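You operate a simulated robot arm through the tools that you are given. There is no shell and no other tool. Be economical: measure what you need, move in short steps, check, and stop when the job is done.

Carry out the task below with a simulated robot arm. There is one attempt and no reset: what you move stays moved.

TASK
Set the bolted board to 230 V, 60 Hz and address two.
Fine: move the blue plug over; save it last with the green key.
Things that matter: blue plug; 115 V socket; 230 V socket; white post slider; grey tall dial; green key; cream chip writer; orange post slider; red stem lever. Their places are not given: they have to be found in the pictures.

The check looks at the end state, three seconds after you hand in, the way a careful person would. Anything else that was tipped, shoved, dropped, spilled or broken makes it a failure.

THE ROBOT
A 6-joint arm with a two-finger parallel gripper, fixed in place. Base frame: the origin is at the foot of the arm, x ahead of it, y to its left, z up; the work surface is at about z = 800. Units: mm, rad, N and s.
With the tool pointing down near the work surface it reaches from about 260 to 680 mm from the base axis. Its first joint turns from -1.152 to 1.152 rad. Payload 2.9 kg.
The tool frame sits at the grasp point between the pads (the TCP): z along the fingers, y along the line on which they close. The tips reach 30 mm beyond it. Largest opening 110 mm; finger width 20, thickness 10; the body of the gripper, 48 by 112 mm, starts 55 mm behind the TCP.
Orientation is that of the tool frame in the base frame, as a unit quaternion [w, x, y, z]. With the fingers straight down and closing along the base's y, the tool's x points along the base's -x, its y along +y and its z along -z.

THE INTERFACE
- The arm moves only by the tool move_arm. Its argument "commands" is a list of rows, each an object of numbers (a shift or turn left out is 0, a gripper value left out holds the last): "claw": the closure, from 0 (fully open) to 1 (shut); "tx", "ty", "tz": the shift along the tool's x, y, z in units of 400 mm (1.0 is 400 mm); "rx", "ry", "rz": the turn, a rotation vector about the tool's x, y, z in units of 90 degrees (1.0 is 90 degrees). In form: [{"claw": .., "tx": .., "ty": .., "tz": .., "rx": .., "ry": .., "rz": ..}, ...]. A call has 1 to 8 rows; each row is the pose to reach, as a shift and turn from the pose commanded when the call began, along the tool's axes at that moment. A call with a number of a shift or a turn outside -1 to 1 is refused whole. A row lasts 0.2 s, in which the tool goes at most 50 mm and 0.15 rad; a call with a longer step from one row to the next is refused whole, and so is a gripper value outside its range. A pose out of reach is approached as far as the arm can. The call stops where the force on the tool passes 40 N (or 10 N more than at its start, if that is more) or the arm is blocked; 0.2 s more then pass. The fingers move at their own pace (about 108 mm/s each) and stop on an object; they squeeze with about 30 N. The grip force told is the motor's: it shows also when the fingers shut on nothing. Time passes only in rows, and 0.2 s behind the last, so rows that repeat a pose let the fingers close. It gives the time, the measured TCP pose, the force on the tool (base axes), the opening and the grip force at its end, in the units of the frame above (readings bear some noise), and new pictures: "pictures" is both (left out), scene, wrist or none.
- Cameras (640 x 400 px; columns grow to the right, rows downward): "scene" is fixed at [70.4, 427.8, 1385.1]; the picture's right is [-0.82, -0.57, 0.00], its down [-0.33, 0.47, -0.82] and it looks along [0.47, -0.67, -0.57] (base axes); focal length 350 px, centre (320, 200). "wrist" rides on the gripper at [-36, 0, -57] in the tool frame; the picture's right is [0.00, -1.00, 0.00], its down [0.97, 0.00, -0.24] and it looks along [0.24, 0.00, 0.97] (tool axes); focal length 218 px, centre (320, 200).
- pixel_to_xyz(camera, pixels): for up to 12 pixels [column, row] of the newest picture of that camera ("zoom" is the newest enlarged one), the place [x, y, z] in the base frame of the surface seen there, good to about 2 mm. It takes no simulated time.
- enlarge(camera, box): a new picture of the part [left, top, right, bottom] of that camera's present view, enlarged. It takes no simulated time.
- close_job(): hands the job in; it is judged then, once.

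Work in short steps. Measure before you move; look again where a grasp or a placing could have gone wrong, and mend it. You have 80 turns and 120 pictures in all, those below and enlarged ones among them. Open the gripper and draw the arm clear of the work before you hand the job in, unless the task says otherwise; then end with one line.

The tools are called after "Call:" as name(argument=value, ...) on one line, values as JSON. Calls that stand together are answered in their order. move_arm: Moves the arm, as the interface text tells. Its arguments: {"type":"object","properties":{"commands":{"type":"array","items":{"type":"object","properties":{"claw":{"type":"number"},"tx":{"type":"number"},"ty":{"type":"number"},"tz":{"type":"number"},"rx":{"type":"number"},"ry":{"type":"number"},"rz":{"type":"number"}}}},"pictures":{"type":"string","enum":["both","scene","wrist","none"]}},"required":["commands"]} The other tools are called the same way: pixel_to_xyz (camera, pixels) gives the place of the surface under pixels of a picture; enlarge (camera, box) takes an enlarged picture of a part of a camera's view; close_job () hands the job in.

At the start:

```text
clock: 0.0
tool_pos: [386.5, -107.2, 1124.8]
ee_rot: [0.0, 0.001, 1.0, -0.001]
wrist_force: [0.6, 0.7, -1.0]
finger_gap: 110.2
grip_force: 0.0
```

scene: 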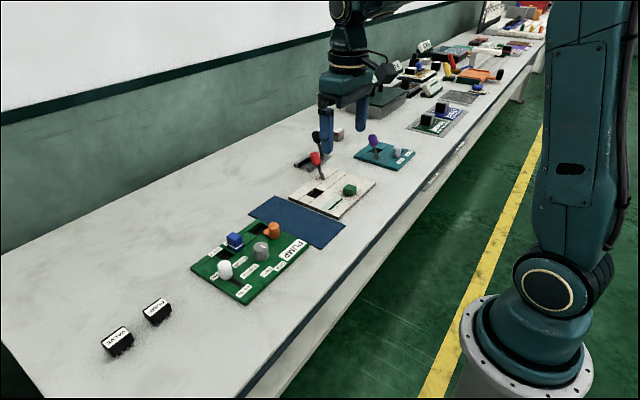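
wrist: 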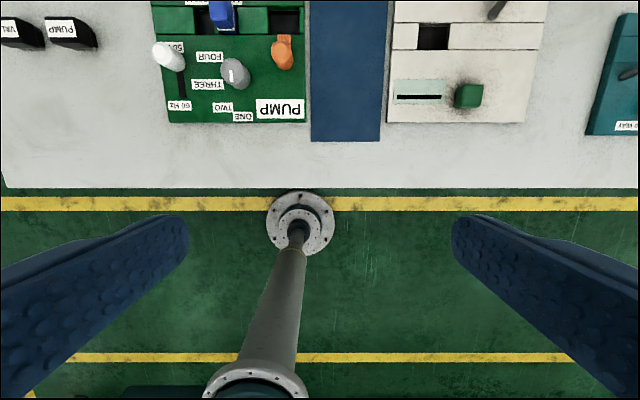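

The green PUMP board (scene about 190-310, 220-305) carries the blue plug, sliders and dial; the cream writer is beside it. I'll enlarge both for detail.

Call:
enlarge(camera="scene", box=[180, 205, 320, 310])

Call:
enlarge(camera="scene", box=[270, 120, 430, 230])

Call:
enlarge(camera="wrist", box=[140, 0, 320, 130])

```text
3.81 times, centred on (250, 258) of scene
```

zoom: 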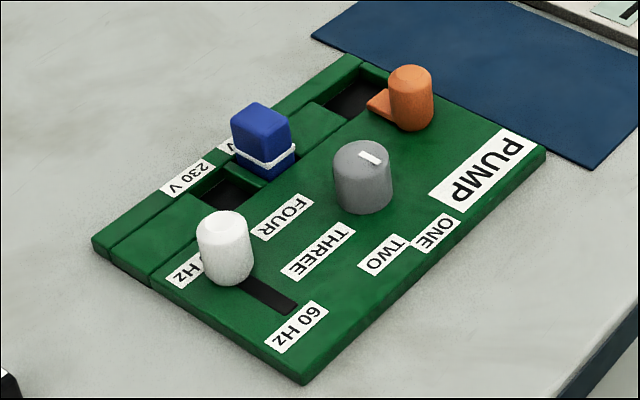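

```text
3.64 times, centred on (350, 175) of scene
```

zoom: 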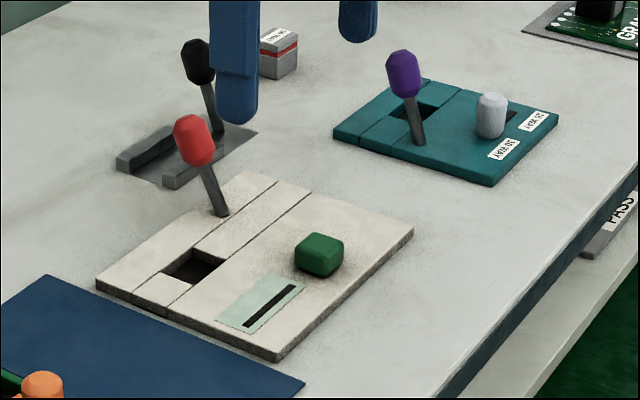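

```text
3.08 times, centred on (230, 65) of wrist
```

zoom: 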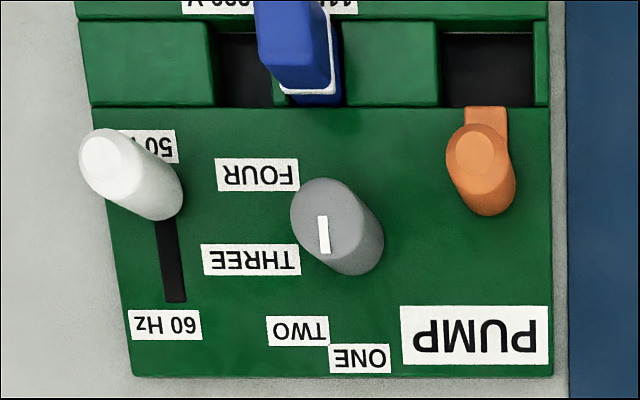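

I measure the places of the board and writer features before getting a closer look.

Call:
pixel_to_xyz(camera="zoom", pixels=[[100, 155], [170, 280], [325, 215], [470, 155], [490, 65], [250, 70], [165, 325], [145, 145], [300, 330], [360, 358], [100, 366], [540, 366]])

Call:
pixel_to_xyz(camera="scene", pixels=[[350, 189], [315, 158], [321, 178], [323, 192], [316, 133], [235, 239], [223, 258], [274, 226], [261, 246], [224, 267]])

```text
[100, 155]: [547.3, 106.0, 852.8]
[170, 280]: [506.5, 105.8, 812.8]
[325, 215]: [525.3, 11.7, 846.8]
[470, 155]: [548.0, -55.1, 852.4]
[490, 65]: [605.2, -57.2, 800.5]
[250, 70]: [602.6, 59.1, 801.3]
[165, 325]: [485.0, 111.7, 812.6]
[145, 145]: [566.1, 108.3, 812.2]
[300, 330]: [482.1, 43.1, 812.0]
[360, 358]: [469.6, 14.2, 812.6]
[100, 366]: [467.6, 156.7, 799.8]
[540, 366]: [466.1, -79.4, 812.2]
```

```text
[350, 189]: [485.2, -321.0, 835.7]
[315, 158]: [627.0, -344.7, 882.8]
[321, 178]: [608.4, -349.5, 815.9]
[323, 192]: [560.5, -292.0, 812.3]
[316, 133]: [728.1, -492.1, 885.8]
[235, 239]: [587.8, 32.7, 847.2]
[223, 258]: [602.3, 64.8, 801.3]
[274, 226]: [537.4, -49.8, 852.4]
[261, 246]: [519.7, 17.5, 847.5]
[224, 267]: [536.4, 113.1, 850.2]
```

I move up over the board for a straight view from the wrist camera.

Call:
move_arm(commands=[{"claw": 0, "tx": -0.09, "ty": 0.064, "tz": 0.03}, {"tx": -0.18, "ty": 0.128, "tz": 0.06}, {"tx": -0.27, "ty": 0.192, "tz": 0.09}, {"tx": -0.36, "ty": 0.256, "tz": 0.12}, {"tx": -0.45, "ty": 0.32, "tz": 0.15}, {"tx": -0.45, "ty": 0.32, "tz": 0.15}], pictures="both")

```text
clock: 1.4
tool_pos: [566.9, 21.1, 1064.2]
ee_rot: [0.0, 0.0, 1.0, -0.001]
wrist_force: [0.4, -0.9, -0.3]
finger_gap: 109.9
grip_force: 0.0
```

scene: 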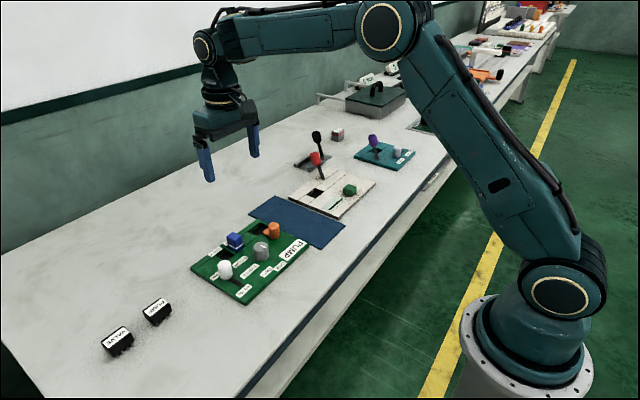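
wrist: 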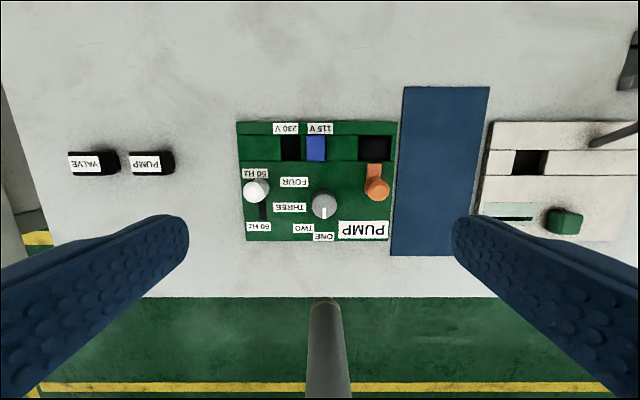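

Call:
enlarge(camera="wrist", box=[225, 110, 405, 250])

Call:
enlarge(camera="wrist", box=[480, 100, 640, 250])

Call:
enlarge(camera="scene", box=[90, 285, 190, 365])

Call:
enlarge(camera="scene", box=[320, 20, 520, 145])

```text
2.86 times, centred on (315, 180) of wrist
```

zoom: 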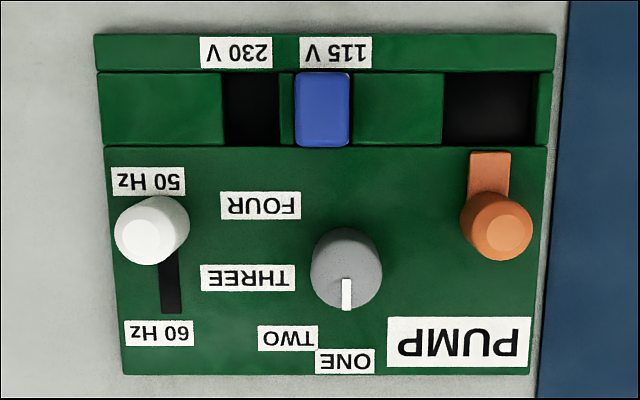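

```text
2.67 times, centred on (560, 175) of wrist
```

zoom: 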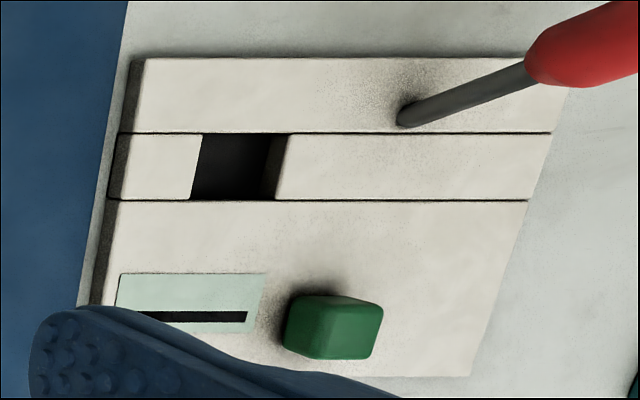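

```text
5.00 times, centred on (140, 325) of scene
```

zoom: 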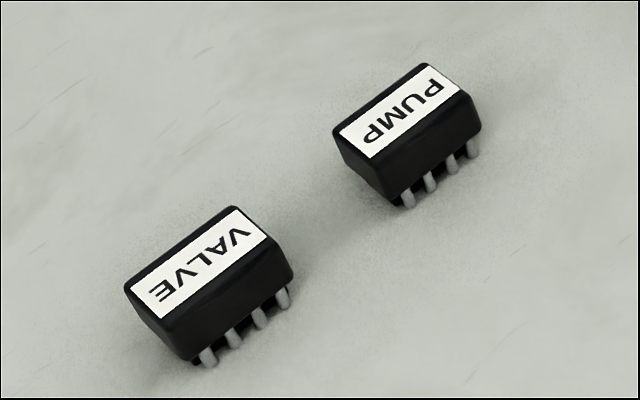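

```text
3.20 times, centred on (420, 82) of scene
```

zoom: 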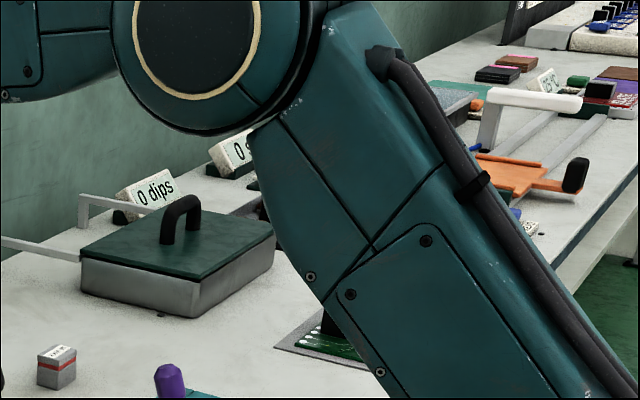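

The dial points at ONE, the white slider sits at 50 Hz and the plug is in 115 V. I measure precise positions from the near overhead view.

Call:
pixel_to_xyz(camera="wrist", pixels=[[317, 149], [324, 200], [322, 209], [256, 190], [265, 215], [290, 148], [308, 137], [326, 137], [307, 160], [283, 148], [299, 148], [255, 173]])

Call:
pixel_to_xyz(camera="wrist", pixels=[[308, 155], [324, 155], [284, 140], [299, 140], [284, 159], [299, 159], [303, 228], [324, 236], [290, 207], [295, 181], [258, 226], [567, 221]])

Call:
enlarge(camera="wrist", box=[270, 120, 350, 170])

```text
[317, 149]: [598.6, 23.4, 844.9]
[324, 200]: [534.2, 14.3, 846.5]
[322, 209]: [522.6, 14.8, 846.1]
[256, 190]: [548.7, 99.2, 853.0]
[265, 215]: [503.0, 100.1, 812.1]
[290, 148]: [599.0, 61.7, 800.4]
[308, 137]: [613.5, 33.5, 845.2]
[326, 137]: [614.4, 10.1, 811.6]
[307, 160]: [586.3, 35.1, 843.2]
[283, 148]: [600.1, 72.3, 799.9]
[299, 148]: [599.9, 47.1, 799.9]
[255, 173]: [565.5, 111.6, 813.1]
```

```text
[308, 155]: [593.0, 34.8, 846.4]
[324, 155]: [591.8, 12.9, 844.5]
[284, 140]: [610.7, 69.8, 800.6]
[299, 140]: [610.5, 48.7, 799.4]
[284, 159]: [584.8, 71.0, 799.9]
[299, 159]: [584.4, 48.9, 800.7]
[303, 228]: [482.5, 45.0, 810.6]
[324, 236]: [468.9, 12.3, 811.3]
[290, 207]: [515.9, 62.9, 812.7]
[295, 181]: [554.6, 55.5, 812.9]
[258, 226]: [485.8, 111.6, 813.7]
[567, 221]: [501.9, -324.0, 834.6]
```

```text
8.00 times, centred on (310, 145) of wrist
```

zoom: 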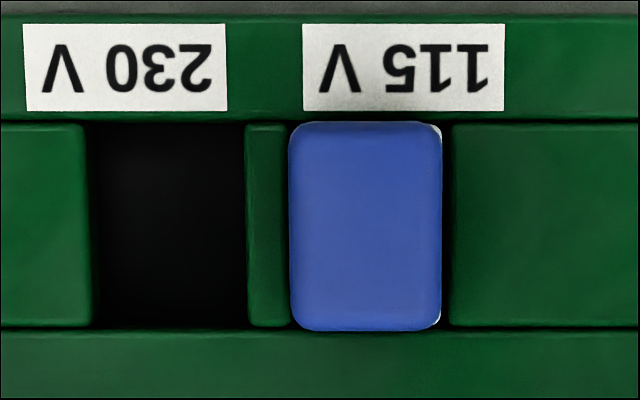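

I measure the hole edges and plug edges in this zoom.

Call:
pixel_to_xyz(camera="zoom", pixels=[[80, 220], [100, 220], [240, 220], [252, 220], [280, 220], [298, 220], [432, 220], [460, 220], [365, 128], [365, 322], [170, 116], [170, 335]])

Call:
enlarge(camera="scene", box=[205, 220, 265, 260])

```text
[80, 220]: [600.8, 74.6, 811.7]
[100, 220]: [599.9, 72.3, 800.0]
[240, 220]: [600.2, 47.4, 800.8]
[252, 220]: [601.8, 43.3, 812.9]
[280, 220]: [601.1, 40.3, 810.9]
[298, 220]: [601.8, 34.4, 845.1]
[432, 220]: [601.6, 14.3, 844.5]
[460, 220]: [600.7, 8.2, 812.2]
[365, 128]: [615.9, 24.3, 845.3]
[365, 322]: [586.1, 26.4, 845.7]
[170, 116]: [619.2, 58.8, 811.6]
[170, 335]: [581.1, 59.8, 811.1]
```

```text
10.00 times, centred on (235, 240) of scene
```

zoom: 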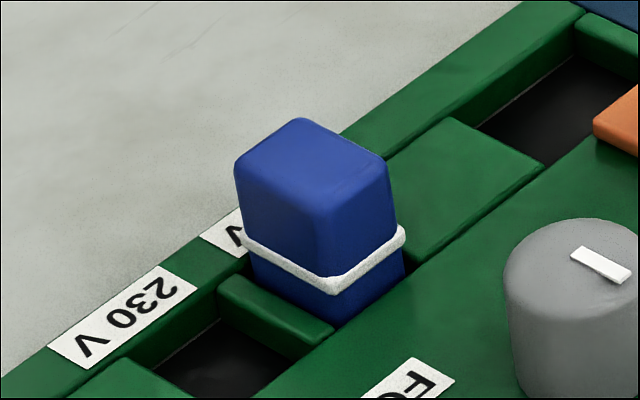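

Plug centre about (601, 24.5, top 845); 230 V hole centre about (600, 59). I go down to just above the plug with the fingers part-closed and look.

Call:
move_arm(commands=[{"claw": 0.4, "tx": -0.0425, "ty": 0.0043, "tz": 0.1}, {"tx": -0.085, "ty": 0.0085, "tz": 0.2}, {"tx": -0.085, "ty": 0.0085, "tz": 0.3}, {"tx": -0.085, "ty": 0.0085, "tz": 0.4}, {"tx": -0.085, "ty": 0.0085, "tz": 0.44}, {"tx": -0.085, "ty": 0.0085, "tz": 0.44}])

```text
clock: 2.8
tool_pos: [600.7, 25.0, 887.1]
ee_rot: [0.0, 0.0, 1.0, 0.0]
wrist_force: [-0.5, -0.8, 0.0]
finger_gap: 65.9
grip_force: 0.1
```

scene: 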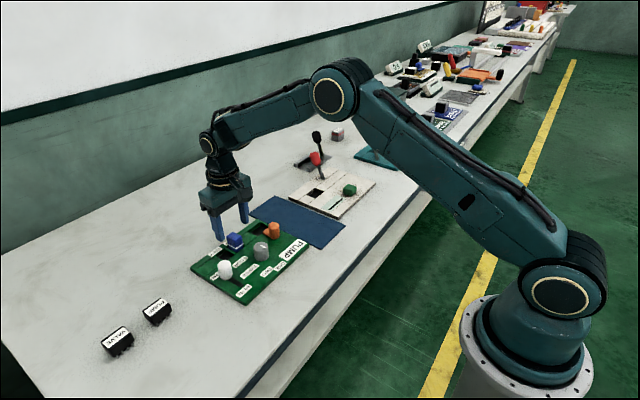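
wrist: 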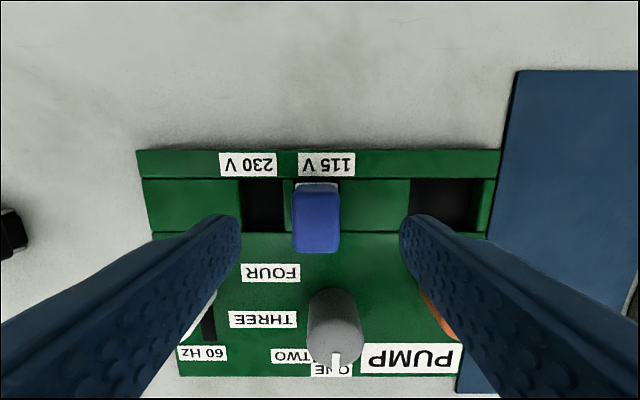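

Centred on the plug; I lower 37 mm (tips to about z 820) and close.

Call:
move_arm(commands=[{"tz": 0.05}, {"tz": 0.0925}, {"tz": 0.0925}, {"tz": 0.0925, "claw": 1}, {"tz": 0.0925, "claw": 1}, {"tz": 0.0925, "claw": 1}, {"tz": 0.0925, "claw": 1}], pictures="wrist")

```text
clock: 4.4
tool_pos: [601.4, 24.1, 851.4]
ee_rot: [0.0, 0.0, 1.0, -0.001]
wrist_force: [1.2, 3.2, 0.1]
finger_gap: 22.8
grip_force: 30.4
```

wrist: 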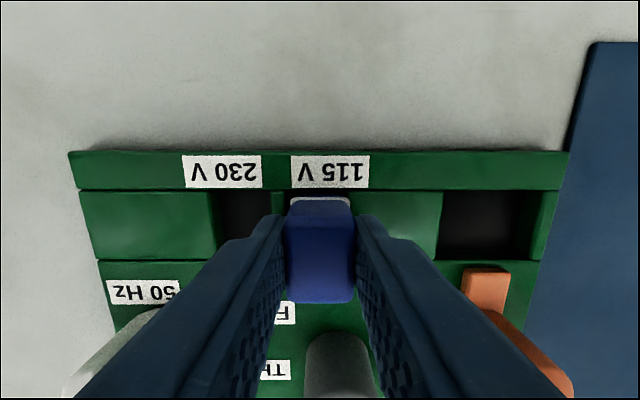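

Gripped (22.8 mm wide). I lift 40 mm and move +35 mm in y over the 230 V hole.

Call:
move_arm(commands=[{"tz": -0.02, "claw": 1}, {"tz": -0.05}, {"tz": -0.1}, {"tz": -0.1, "ty": 0.04}, {"tz": -0.1, "ty": 0.087}, {"tz": -0.1, "ty": 0.087}])

```text
clock: 5.8
tool_pos: [600.7, 58.5, 892.0]
ee_rot: [0.0, 0.0, 1.0, 0.0]
wrist_force: [0.4, -0.7, -0.2]
finger_gap: 22.8
grip_force: 29.9
```

scene: 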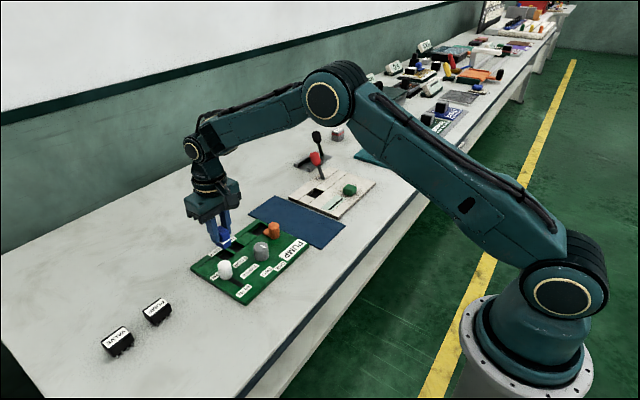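
wrist: 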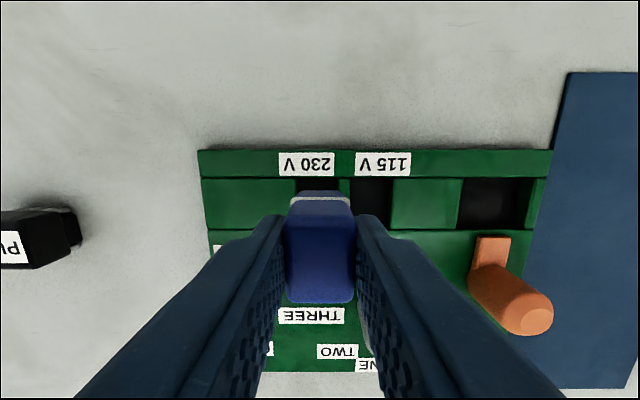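

The empty 115 V hole is now visible; I measure its edges to confirm the pitch and the plug's bottom.

Call:
enlarge(camera="wrist", box=[270, 145, 430, 245])

Call:
pixel_to_xyz(camera="wrist", pixels=[[347, 185], [354, 185], [391, 185], [396, 185], [372, 175], [293, 184], [299, 184], [342, 184], [372, 228], [372, 234]])

```text
4.00 times, centred on (350, 195) of wrist
```

zoom: 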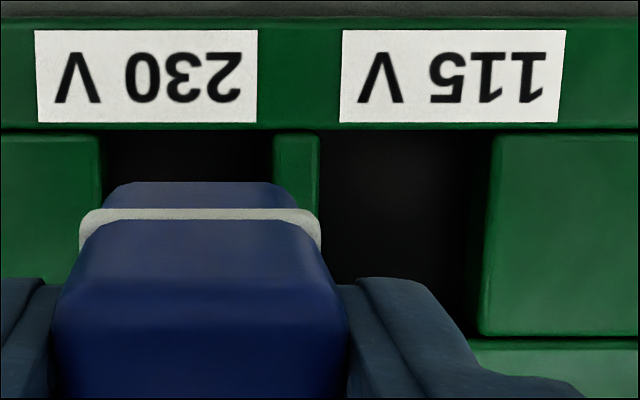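

```text
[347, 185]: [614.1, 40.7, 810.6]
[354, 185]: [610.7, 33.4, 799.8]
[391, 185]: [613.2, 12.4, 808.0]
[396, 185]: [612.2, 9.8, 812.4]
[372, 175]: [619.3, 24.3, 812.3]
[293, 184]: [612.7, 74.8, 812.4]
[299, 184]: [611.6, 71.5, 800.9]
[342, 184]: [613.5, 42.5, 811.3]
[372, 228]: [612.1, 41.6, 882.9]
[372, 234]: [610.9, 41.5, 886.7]
```

Holes run about y 44–74 and 10–40, so the plug at 59 is centred. I lower slowly.

Call:
move_arm(commands=[{"tz": 0.03}, {"tz": 0.055}, {"tz": 0.07}, {"tz": 0.08}, {"tz": 0.09}, {"tz": 0.098}, {"tz": 0.1}, {"tz": 0.1}], pictures="wrist")

```text
clock: 7.0
tool_pos: [602.9, 59.2, 862.1]
ee_rot: [0.003, 0.0, 1.0, 0.0]
wrist_force: [-6.1, -1.0, 7.5]
finger_gap: 22.7
grip_force: 30.0
stopped in row 5: the force on the tool passed its limit (the readings are from after the stop); the commanded pose is now the measured one
```

wrist: 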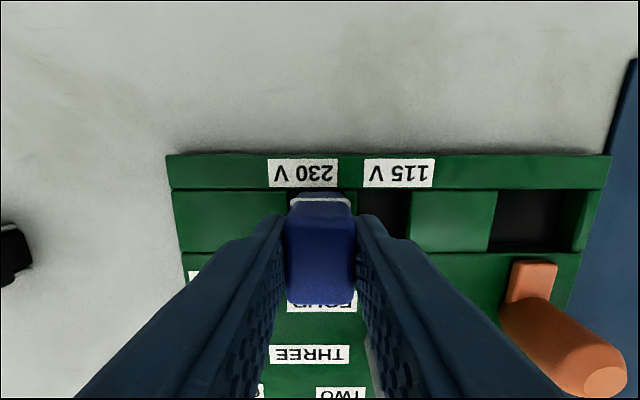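

It stopped about 11 mm high on a rim. I look closely at where it catches.

Call:
enlarge(camera="wrist", box=[260, 150, 420, 250])

Call:
enlarge(camera="scene", box=[185, 210, 265, 265])

```text
4.00 times, centred on (340, 200) of wrist
```

zoom: 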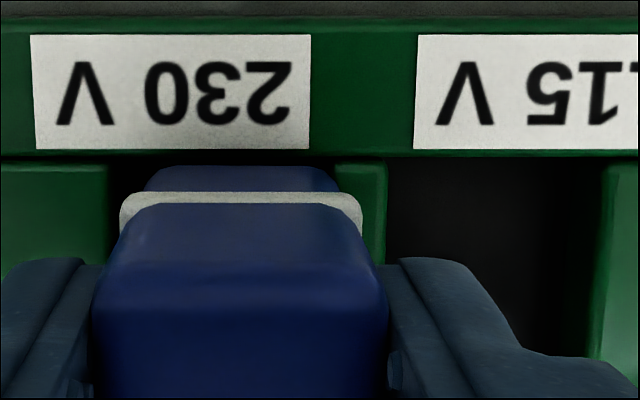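

```text
7.27 times, centred on (225, 238) of scene
```

zoom: 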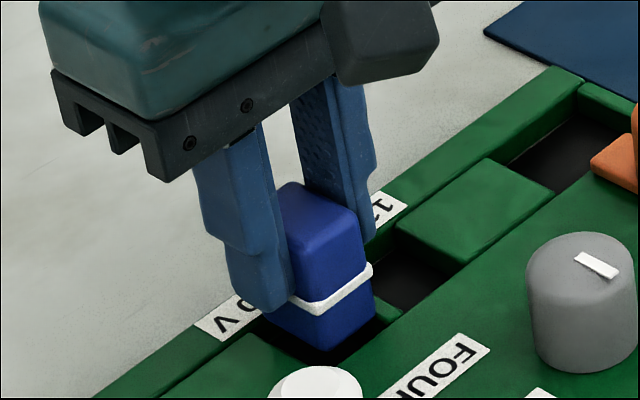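

The plug foot touches the divider on the right (gap left 35 px, right ~0 → about 2.3 mm off) and is near the far rim. I raise 4 mm, shift +2.3 mm y and −1.5 mm x, and lower again.

Call:
move_arm(commands=[{"tz": -0.01}, {"tz": -0.01, "ty": 0.0058, "tx": 0.004}, {"tz": -0.01, "ty": 0.0058, "tx": 0.004}, {"tz": 0.0, "ty": 0.0058, "tx": 0.004}, {"tz": 0.01, "ty": 0.0058, "tx": 0.004}, {"tz": 0.02, "ty": 0.0058, "tx": 0.004}, {"tz": 0.027, "ty": 0.0058, "tx": 0.004}, {"tz": 0.027, "ty": 0.0058, "tx": 0.004}], pictures="wrist")

Call:
enlarge(camera="wrist", box=[260, 150, 420, 250])

```text
clock: 8.8
tool_pos: [601.6, 60.6, 851.3]
ee_rot: [0.003, 0.0, 1.0, 0.001]
wrist_force: [-0.2, 0.5, 0.4]
finger_gap: 22.7
grip_force: 30.2
```

wrist: 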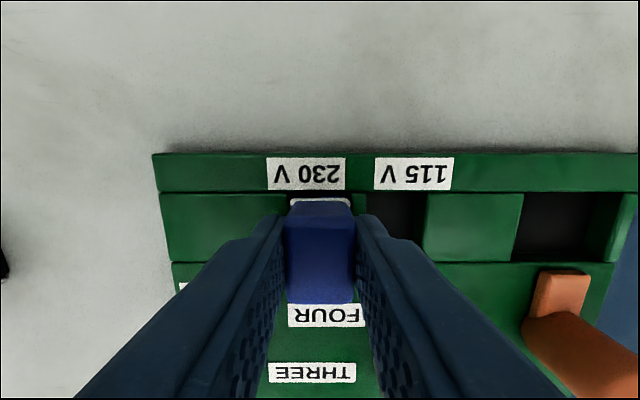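

```text
4.00 times, centred on (340, 200) of wrist
```

zoom: 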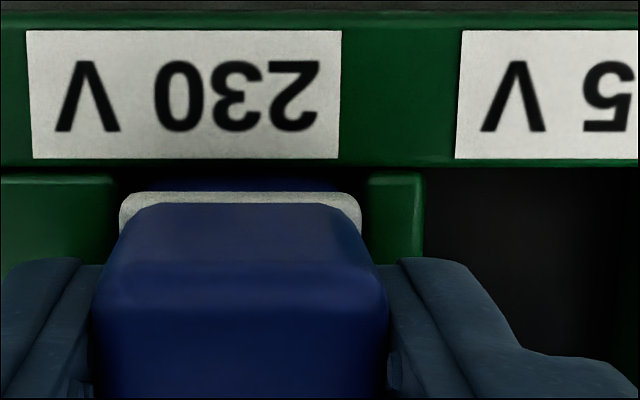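

It's in at the seated height (851.3). I nudge 1.5 mm down, release and rise.

Call:
move_arm(commands=[{"tz": 0.004}, {"tz": 0.004, "claw": 0.7}, {"tz": 0.004, "claw": 0.7}, {"tz": 0.004, "claw": 0.7}, {"tz": -0.06, "claw": 0.7}, {"tz": -0.15}, {"tz": -0.25}, {"tz": -0.25}])

Call:
enlarge(camera="scene", box=[180, 205, 320, 310])

```text
clock: 10.6
tool_pos: [600.0, 60.2, 952.5]
ee_rot: [0.003, -0.001, 1.0, 0.0]
wrist_force: [0.5, -0.4, 0.2]
finger_gap: 33.0
grip_force: 0.1
```

scene: 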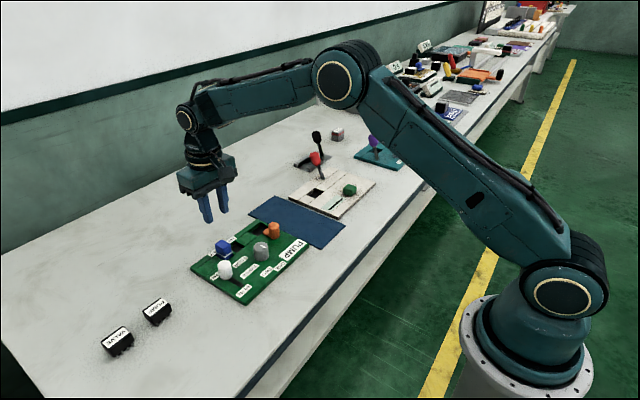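
wrist: 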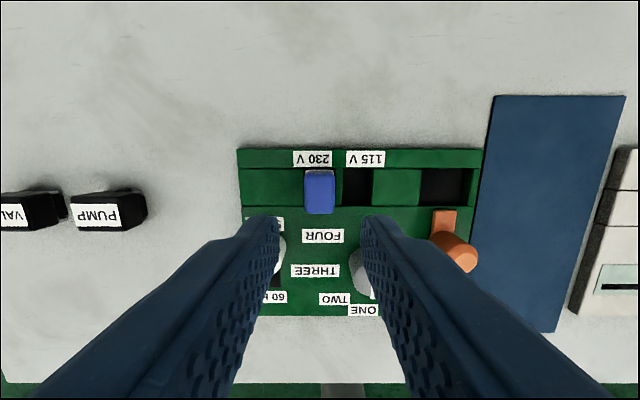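

```text
3.81 times, centred on (250, 258) of scene
```

zoom: 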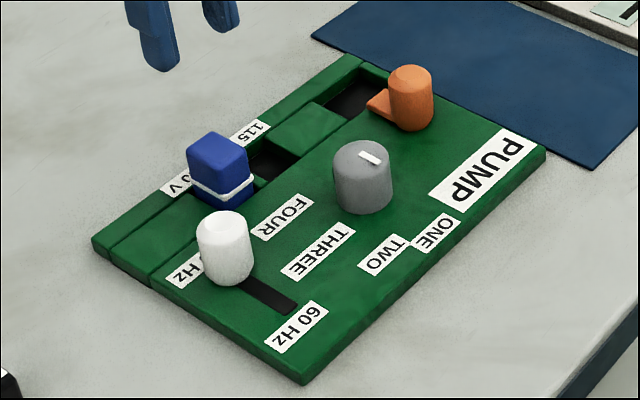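

Plug is seated in 230 V. Now I measure the white knob and slot in the scene zoom.

Call:
pixel_to_xyz(camera="zoom", pixels=[[222, 225], [204, 225], [243, 225], [226, 270], [202, 262], [249, 262], [290, 308], [270, 294], [362, 155], [338, 175], [389, 175], [362, 200]])

```text
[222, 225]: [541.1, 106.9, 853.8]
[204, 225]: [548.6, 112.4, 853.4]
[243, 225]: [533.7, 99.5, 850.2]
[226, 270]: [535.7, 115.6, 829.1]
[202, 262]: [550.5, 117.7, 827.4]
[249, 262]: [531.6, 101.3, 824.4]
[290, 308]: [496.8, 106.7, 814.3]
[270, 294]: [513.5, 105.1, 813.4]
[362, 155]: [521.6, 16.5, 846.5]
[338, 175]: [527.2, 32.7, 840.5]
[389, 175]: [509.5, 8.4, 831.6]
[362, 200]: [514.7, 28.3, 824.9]
```

Knob centre is about (543, 106), top 853. I move above it with about 60 mm opening.

Call:
move_arm(commands=[{"claw": 0.45, "tx": 0.05, "ty": 0.04}, {"tx": 0.1, "ty": 0.08}, {"tx": 0.142, "ty": 0.114}, {"tx": 0.142, "ty": 0.114, "tz": 0.1}, {"tx": 0.142, "ty": 0.114, "tz": 0.15}, {"tx": 0.142, "ty": 0.114, "tz": 0.15}])

```text
clock: 12.0
tool_pos: [544.8, 107.7, 889.8]
ee_rot: [0.004, 0.001, 1.0, 0.0]
wrist_force: [0.7, -0.6, 0.4]
finger_gap: 60.5
grip_force: 0.1
```

scene: 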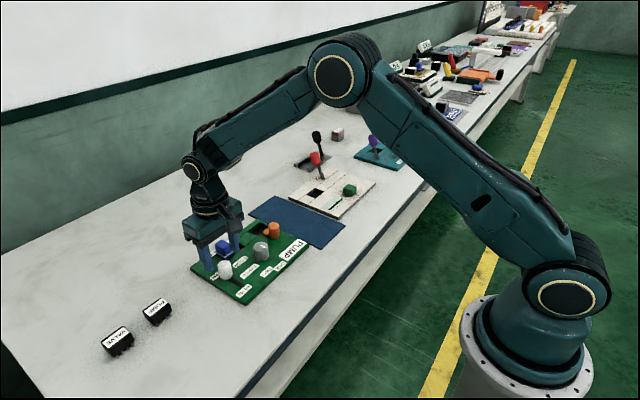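
wrist: 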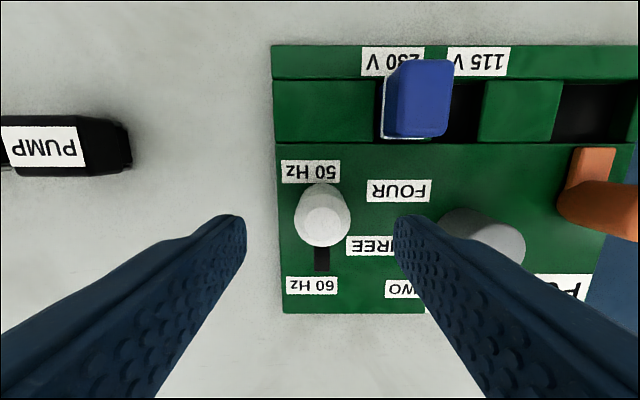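

Aligned with the knob (323, 215). I lower 37 mm and close on it.

Call:
move_arm(commands=[{"tz": 0.05}, {"tz": 0.0925}, {"tz": 0.0925}, {"tz": 0.0925, "claw": 1}, {"tz": 0.0925}, {"tz": 0.0925}, {"tz": 0.0925}], pictures="wrist")

```text
clock: 13.6
tool_pos: [544.4, 105.8, 854.0]
ee_rot: [0.002, 0.002, 1.0, 0.001]
wrist_force: [0.2, -8.1, -2.0]
finger_gap: 26.7
grip_force: 44.6
```

wrist: 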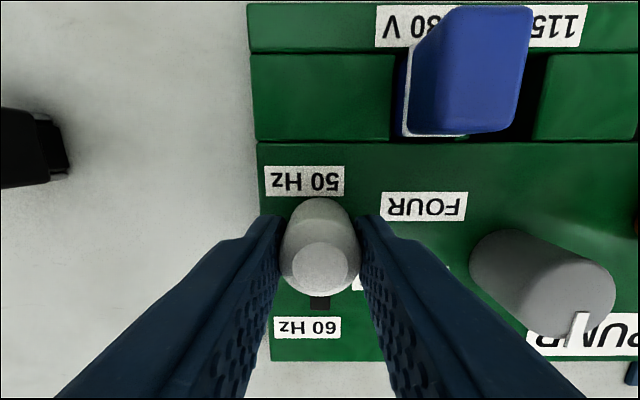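

Gripped with a slight sideways load; I ease y by −1.3 mm and draw −x toward 60 Hz.

Call:
move_arm(commands=[{"ty": -0.003, "claw": 1}, {"ty": -0.003, "tx": 0.025}, {"ty": -0.003, "tx": 0.05}, {"ty": -0.003, "tx": 0.075}, {"ty": -0.003, "tx": 0.09}, {"ty": -0.003, "tx": 0.1}, {"ty": -0.003, "tx": 0.105}, {"ty": -0.003, "tx": 0.105}], pictures="wrist")

Call:
enlarge(camera="scene", box=[180, 205, 320, 310])

```text
clock: 15.4
tool_pos: [504.3, 106.8, 854.1]
ee_rot: [0.005, 0.0, 1.0, 0.001]
wrist_force: [6.3, 8.1, 8.5]
finger_gap: 27.0
grip_force: 44.9
```

wrist: 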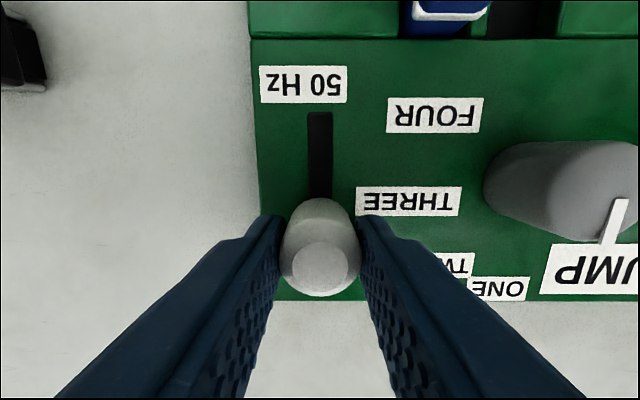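

```text
3.81 times, centred on (250, 258) of scene
```

zoom: 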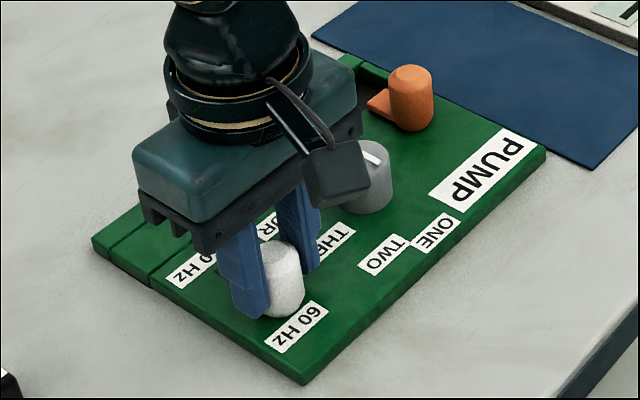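

The slider reached the 60 Hz end (x 504, light resistance). I release and rise.

Call:
move_arm(commands=[{"claw": 0.55}, {"claw": 0.55}, {"claw": 0.55, "tz": -0.06}, {"tz": -0.15}, {"tz": -0.25}, {"tz": -0.25, "ty": -0.1}, {"tz": -0.25, "ty": -0.2, "tx": -0.02}, {"tz": -0.25, "ty": -0.2, "tx": -0.02}])

Call:
enlarge(camera="scene", box=[180, 205, 320, 310])

```text
clock: 17.2
tool_pos: [509.3, 24.4, 951.0]
ee_rot: [0.002, 0.0, 1.0, 0.0]
wrist_force: [0.4, -0.3, -0.2]
finger_gap: 49.7
grip_force: 0.1
```

scene: 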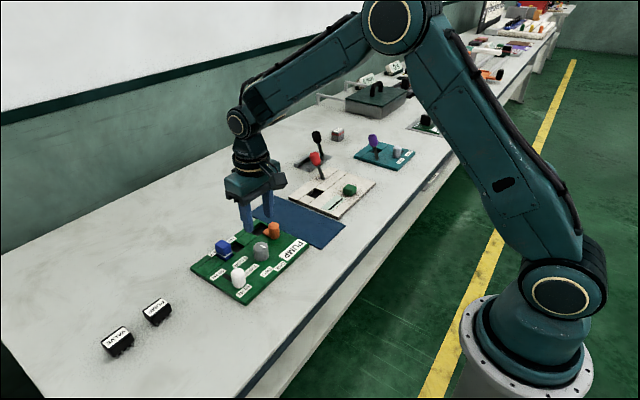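
wrist: 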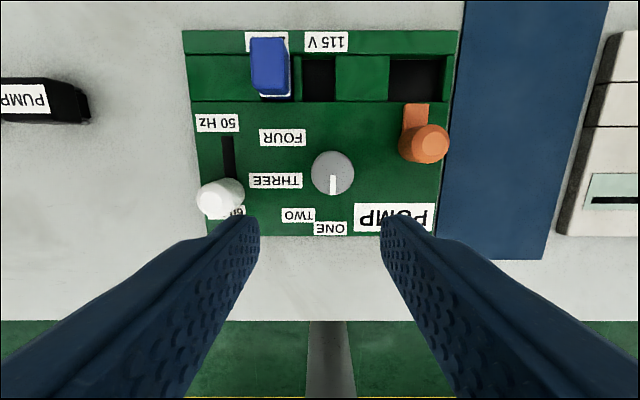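

```text
3.81 times, centred on (250, 258) of scene
```

zoom: 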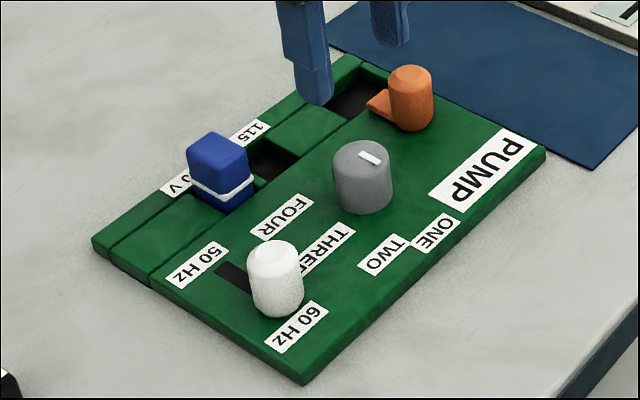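

Slider is at 60 Hz. Now I measure the dial's top edges, pointer and labels.

Call:
enlarge(camera="wrist", box=[240, 120, 400, 240])

Call:
pixel_to_xyz(camera="wrist", pixels=[[314, 172], [352, 172], [333, 154], [333, 193], [333, 178], [333, 192], [298, 215], [331, 229], [275, 181], [282, 138], [220, 193]])

```text
3.33 times, centred on (320, 180) of wrist
```

zoom: 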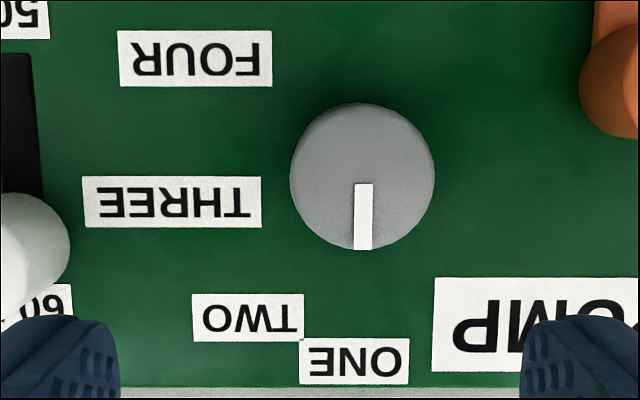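

```text
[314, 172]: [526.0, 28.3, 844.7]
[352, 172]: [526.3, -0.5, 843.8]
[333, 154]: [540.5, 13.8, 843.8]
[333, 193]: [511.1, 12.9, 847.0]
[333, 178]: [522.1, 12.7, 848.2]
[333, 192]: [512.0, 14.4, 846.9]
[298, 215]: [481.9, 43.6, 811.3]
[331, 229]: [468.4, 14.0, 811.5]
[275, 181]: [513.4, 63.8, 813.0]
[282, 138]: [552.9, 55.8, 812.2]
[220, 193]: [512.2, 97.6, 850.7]
```

Dial centre about (526, 14); TWO lies about 34–38° clockwise (from above) of ONE. I align, descend and close on the dial.

Call:
move_arm(commands=[{"tx": -0.042, "ty": -0.026}, {"tx": -0.042, "ty": -0.026, "tz": 0.1}, {"tx": -0.042, "ty": -0.026, "tz": 0.2}, {"tx": -0.042, "ty": -0.026, "tz": 0.25}, {"tx": -0.042, "ty": -0.026, "tz": 0.25}, {"tx": -0.042, "ty": -0.026, "tz": 0.25, "claw": 1}, {"tx": -0.042, "ty": -0.026, "tz": 0.25}, {"tx": -0.042, "ty": -0.026, "tz": 0.25}], pictures="both")

```text
clock: 19.0
tool_pos: [528.1, 15.1, 852.8]
ee_rot: [0.003, -0.001, 1.0, 0.001]
wrist_force: [1.8, 6.7, -7.8]
finger_gap: 33.3
grip_force: 45.5
```

scene: 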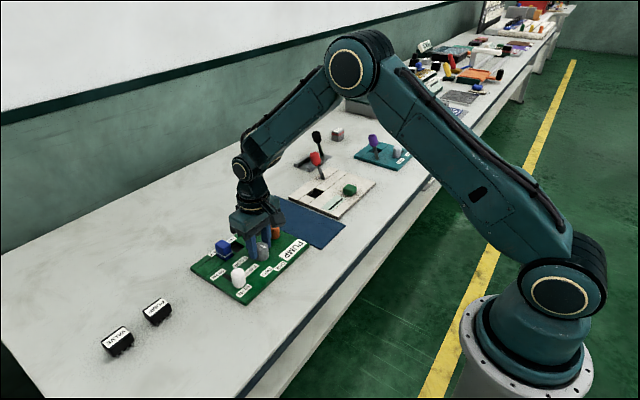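
wrist: 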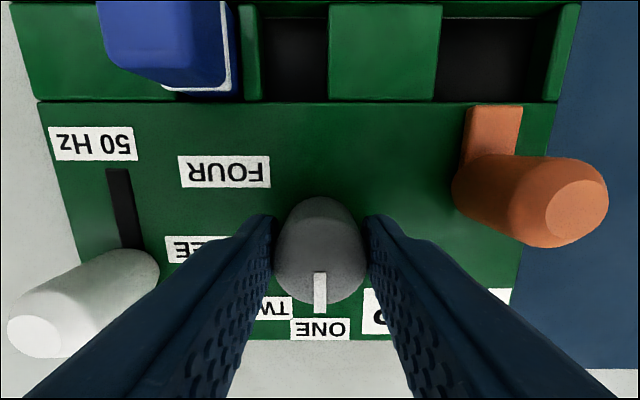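

Dial gripped (33 mm). I turn it 36° clockwise seen from above.

Call:
move_arm(commands=[{"ty": 0.0025, "claw": 1}, {"ty": 0.0025, "rz": 0.08}, {"ty": 0.0025, "rz": 0.16}, {"ty": 0.0025, "rz": 0.24}, {"ty": 0.0025, "rz": 0.32}, {"ty": 0.0025, "rz": 0.4}, {"ty": 0.0025, "rz": 0.4}], pictures="wrist")

```text
clock: 20.6
tool_pos: [528.2, 12.7, 852.4]
ee_rot: [0.001, 0.314, 0.95, -0.002]
wrist_force: [-1.0, -25.7, -17.6]
finger_gap: 33.4
grip_force: 45.2
```

wrist: 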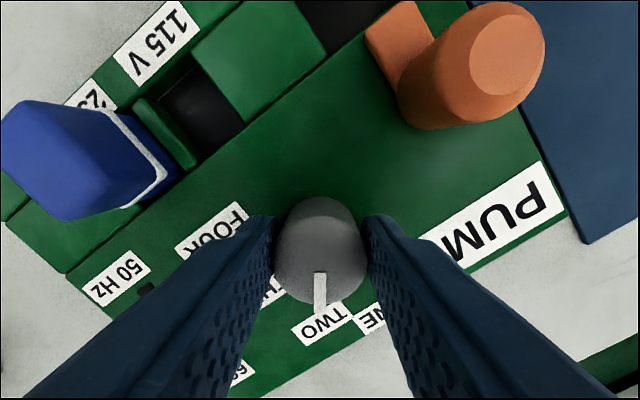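

The dial followed and points at TWO. I release, rise and turn back.

Call:
move_arm(commands=[{"claw": 0.55}, {"claw": 0.55}, {"claw": 0.55}, {"tz": -0.08}, {"tz": -0.18}, {"tz": -0.27}, {"tz": -0.27}])

Call:
enlarge(camera="scene", box=[180, 205, 320, 310])

```text
clock: 22.2
tool_pos: [527.9, 15.1, 961.8]
ee_rot: [0.003, 0.308, 0.951, 0.001]
wrist_force: [0.1, 0.9, 0.3]
finger_gap: 49.6
grip_force: 0.0
```

scene: 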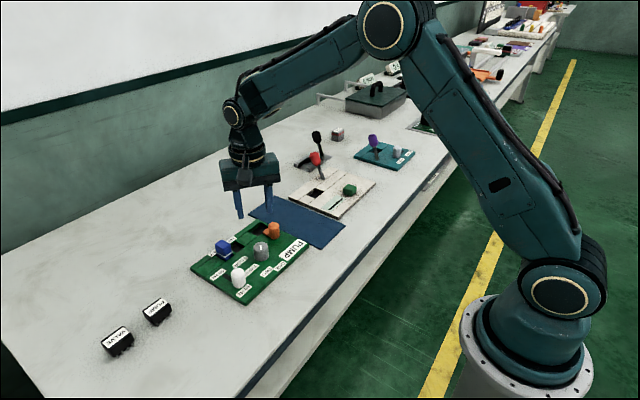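
wrist: 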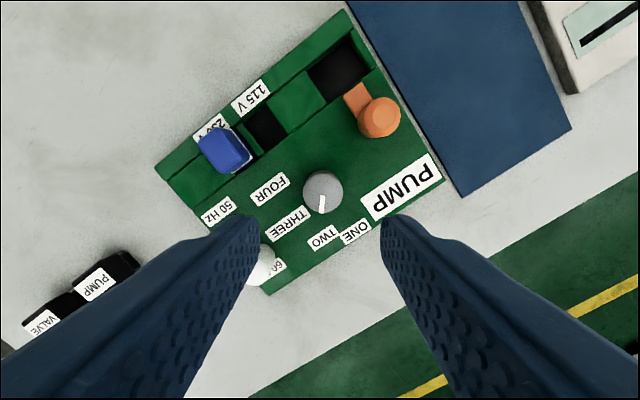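

```text
3.81 times, centred on (250, 258) of scene
```

zoom: 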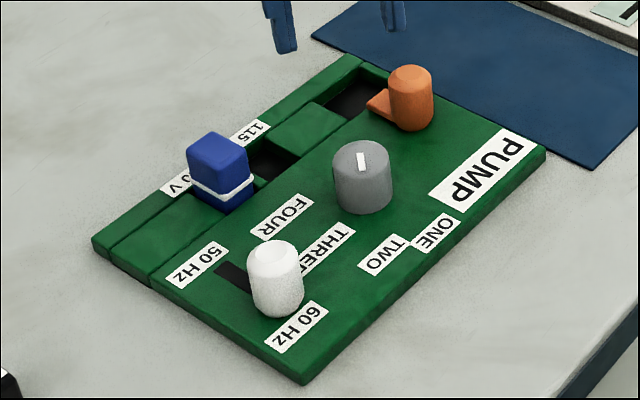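

Board now reads 230 V, 60 Hz, TWO. I turn back to square and close the fingers.

Call:
move_arm(commands=[{"rz": -0.09, "tz": -0.05, "claw": 1}, {"rz": -0.18, "tz": -0.1}, {"rz": -0.27, "tz": -0.1}, {"rz": -0.36, "tz": -0.1}, {"rz": -0.4, "tz": -0.1}, {"rz": -0.4, "tz": -0.1}], pictures="none")

```text
clock: 23.6
tool_pos: [527.5, 14.3, 1000.9]
ee_rot: [0.003, -0.001, 1.0, 0.0]
wrist_force: [0.4, 0.4, -0.2]
finger_gap: 0.0
grip_force: 30.1
```

Now I travel at height to the writer for a close look at the green key.

Call:
move_arm(commands=[{"ty": -0.11, "tx": 0.01}, {"ty": -0.22, "tx": 0.02}, {"ty": -0.33, "tx": 0.03}, {"ty": -0.44, "tx": 0.04}, {"ty": -0.55, "tx": 0.05}, {"ty": -0.66, "tx": 0.05}, {"ty": -0.77, "tx": 0.05}, {"ty": -0.77, "tx": 0.05}])

Call:
enlarge(camera="wrist", box=[220, 60, 460, 220])

```text
clock: 25.4
tool_pos: [506.2, -293.1, 1000.8]
ee_rot: [0.002, 0.0, 1.0, 0.001]
wrist_force: [-0.6, -0.9, -0.7]
finger_gap: 0.0
grip_force: 29.5
```

scene: 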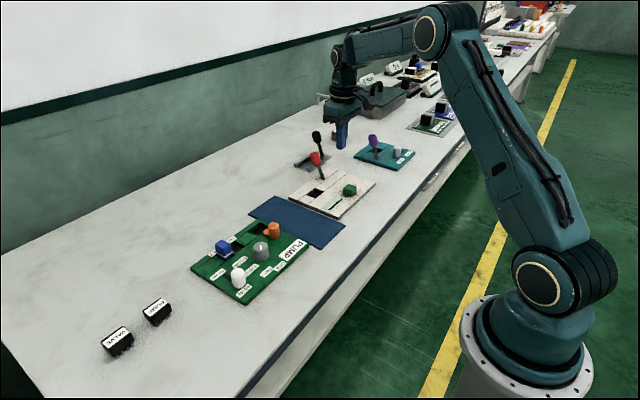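
wrist: 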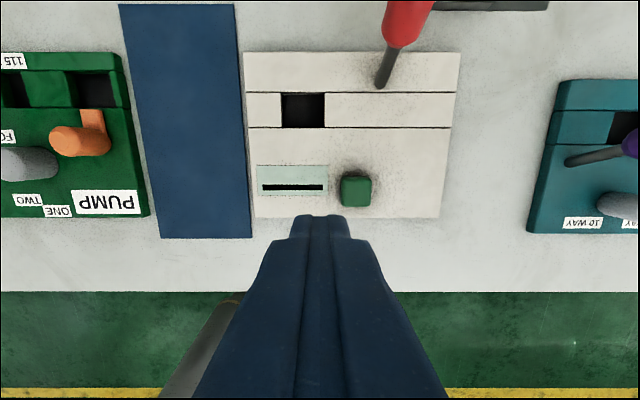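

```text
2.50 times, centred on (340, 140) of wrist
```

zoom: 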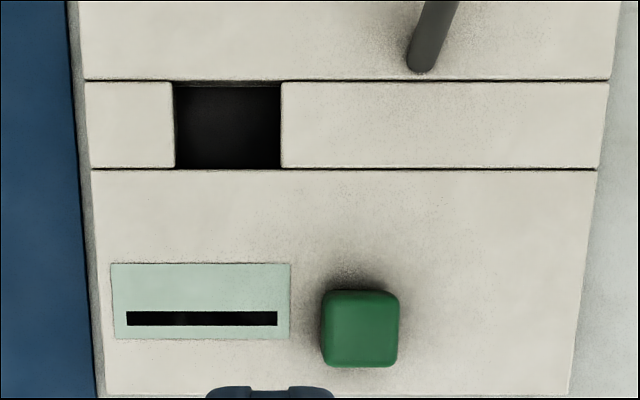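

The key is at wrist (356, 190); I measure its top.

Call:
pixel_to_xyz(camera="zoom", pixels=[[362, 330], [330, 330], [394, 330], [362, 300], [362, 360], [200, 318], [362, 390]])

```text
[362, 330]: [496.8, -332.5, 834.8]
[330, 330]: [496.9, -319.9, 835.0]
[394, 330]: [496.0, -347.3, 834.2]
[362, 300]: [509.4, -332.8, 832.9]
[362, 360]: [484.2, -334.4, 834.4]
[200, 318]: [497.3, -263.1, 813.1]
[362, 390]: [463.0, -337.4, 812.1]
```

Key centre (497, −333), top 835. I move to 20 mm above it (tips).

Call:
move_arm(commands=[{"tx": 0.023, "ty": -0.1, "claw": 1}, {"tx": 0.023, "ty": -0.1, "tz": 0.1}, {"tx": 0.023, "ty": -0.1, "tz": 0.2}, {"tx": 0.023, "ty": -0.1, "tz": 0.29}, {"tx": 0.023, "ty": -0.1, "tz": 0.29}])

Call:
enlarge(camera="scene", box=[280, 130, 400, 220])

```text
clock: 26.6
tool_pos: [498.7, -332.3, 883.4]
ee_rot: [0.003, 0.0, 1.0, -0.001]
wrist_force: [-0.5, 0.1, 0.3]
finger_gap: 0.0
grip_force: 30.2
```

scene: 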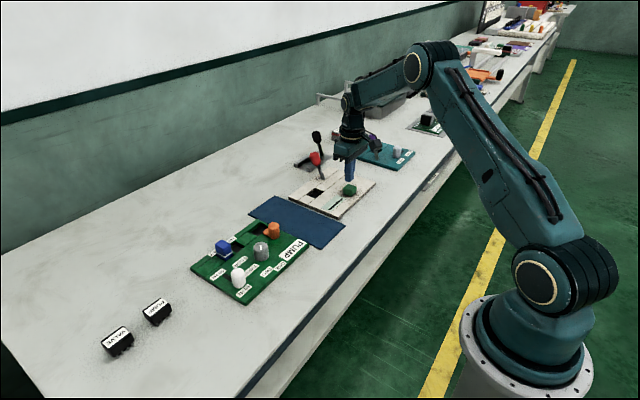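
wrist: 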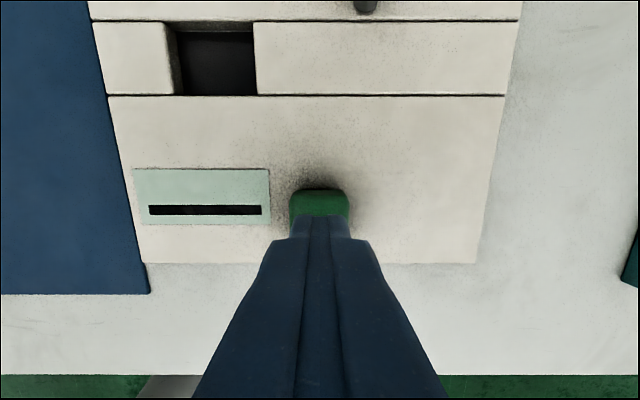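

```text
4.44 times, centred on (340, 175) of scene
```

zoom: 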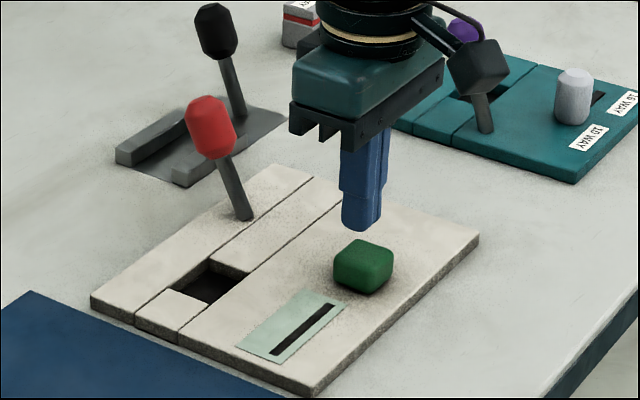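

Tips are above the key. I press slowly; the call stops if force gets high.

Call:
move_arm(commands=[{"tz": 0.03}, {"tz": 0.045}, {"tz": 0.052}, {"tz": 0.058}, {"tz": 0.064}, {"tz": 0.07}, {"tz": 0.076}, {"tz": 0.076}])

Call:
enlarge(camera="scene", box=[280, 130, 400, 220])

```text
clock: 28.4
tool_pos: [498.3, -332.6, 857.1]
ee_rot: [0.004, 0.0, 1.0, 0.001]
wrist_force: [-7.8, 4.1, 21.1]
finger_gap: 0.0
grip_force: 29.8
```

scene: 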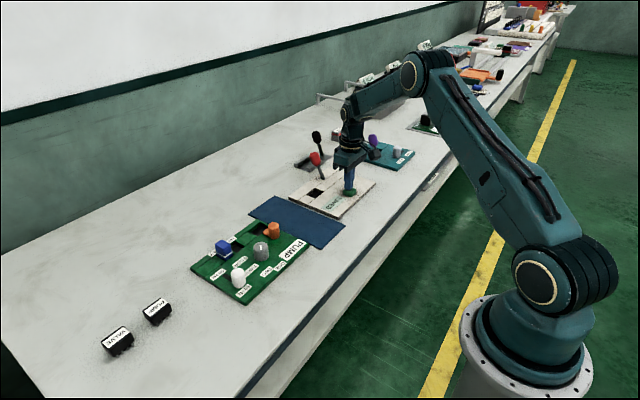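
wrist: 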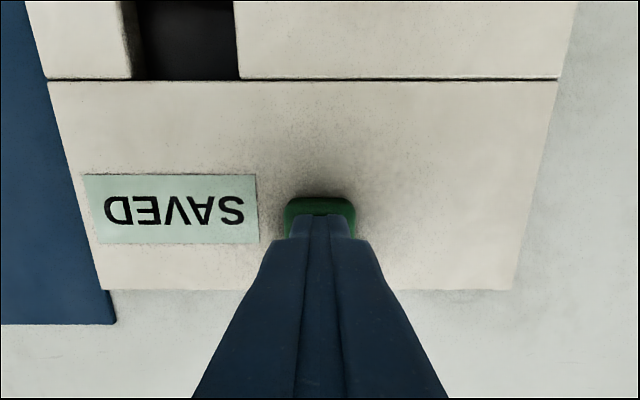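

```text
4.44 times, centred on (340, 175) of scene
```

zoom: 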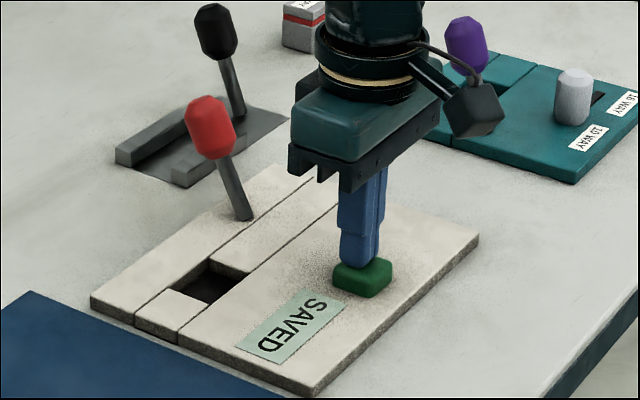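

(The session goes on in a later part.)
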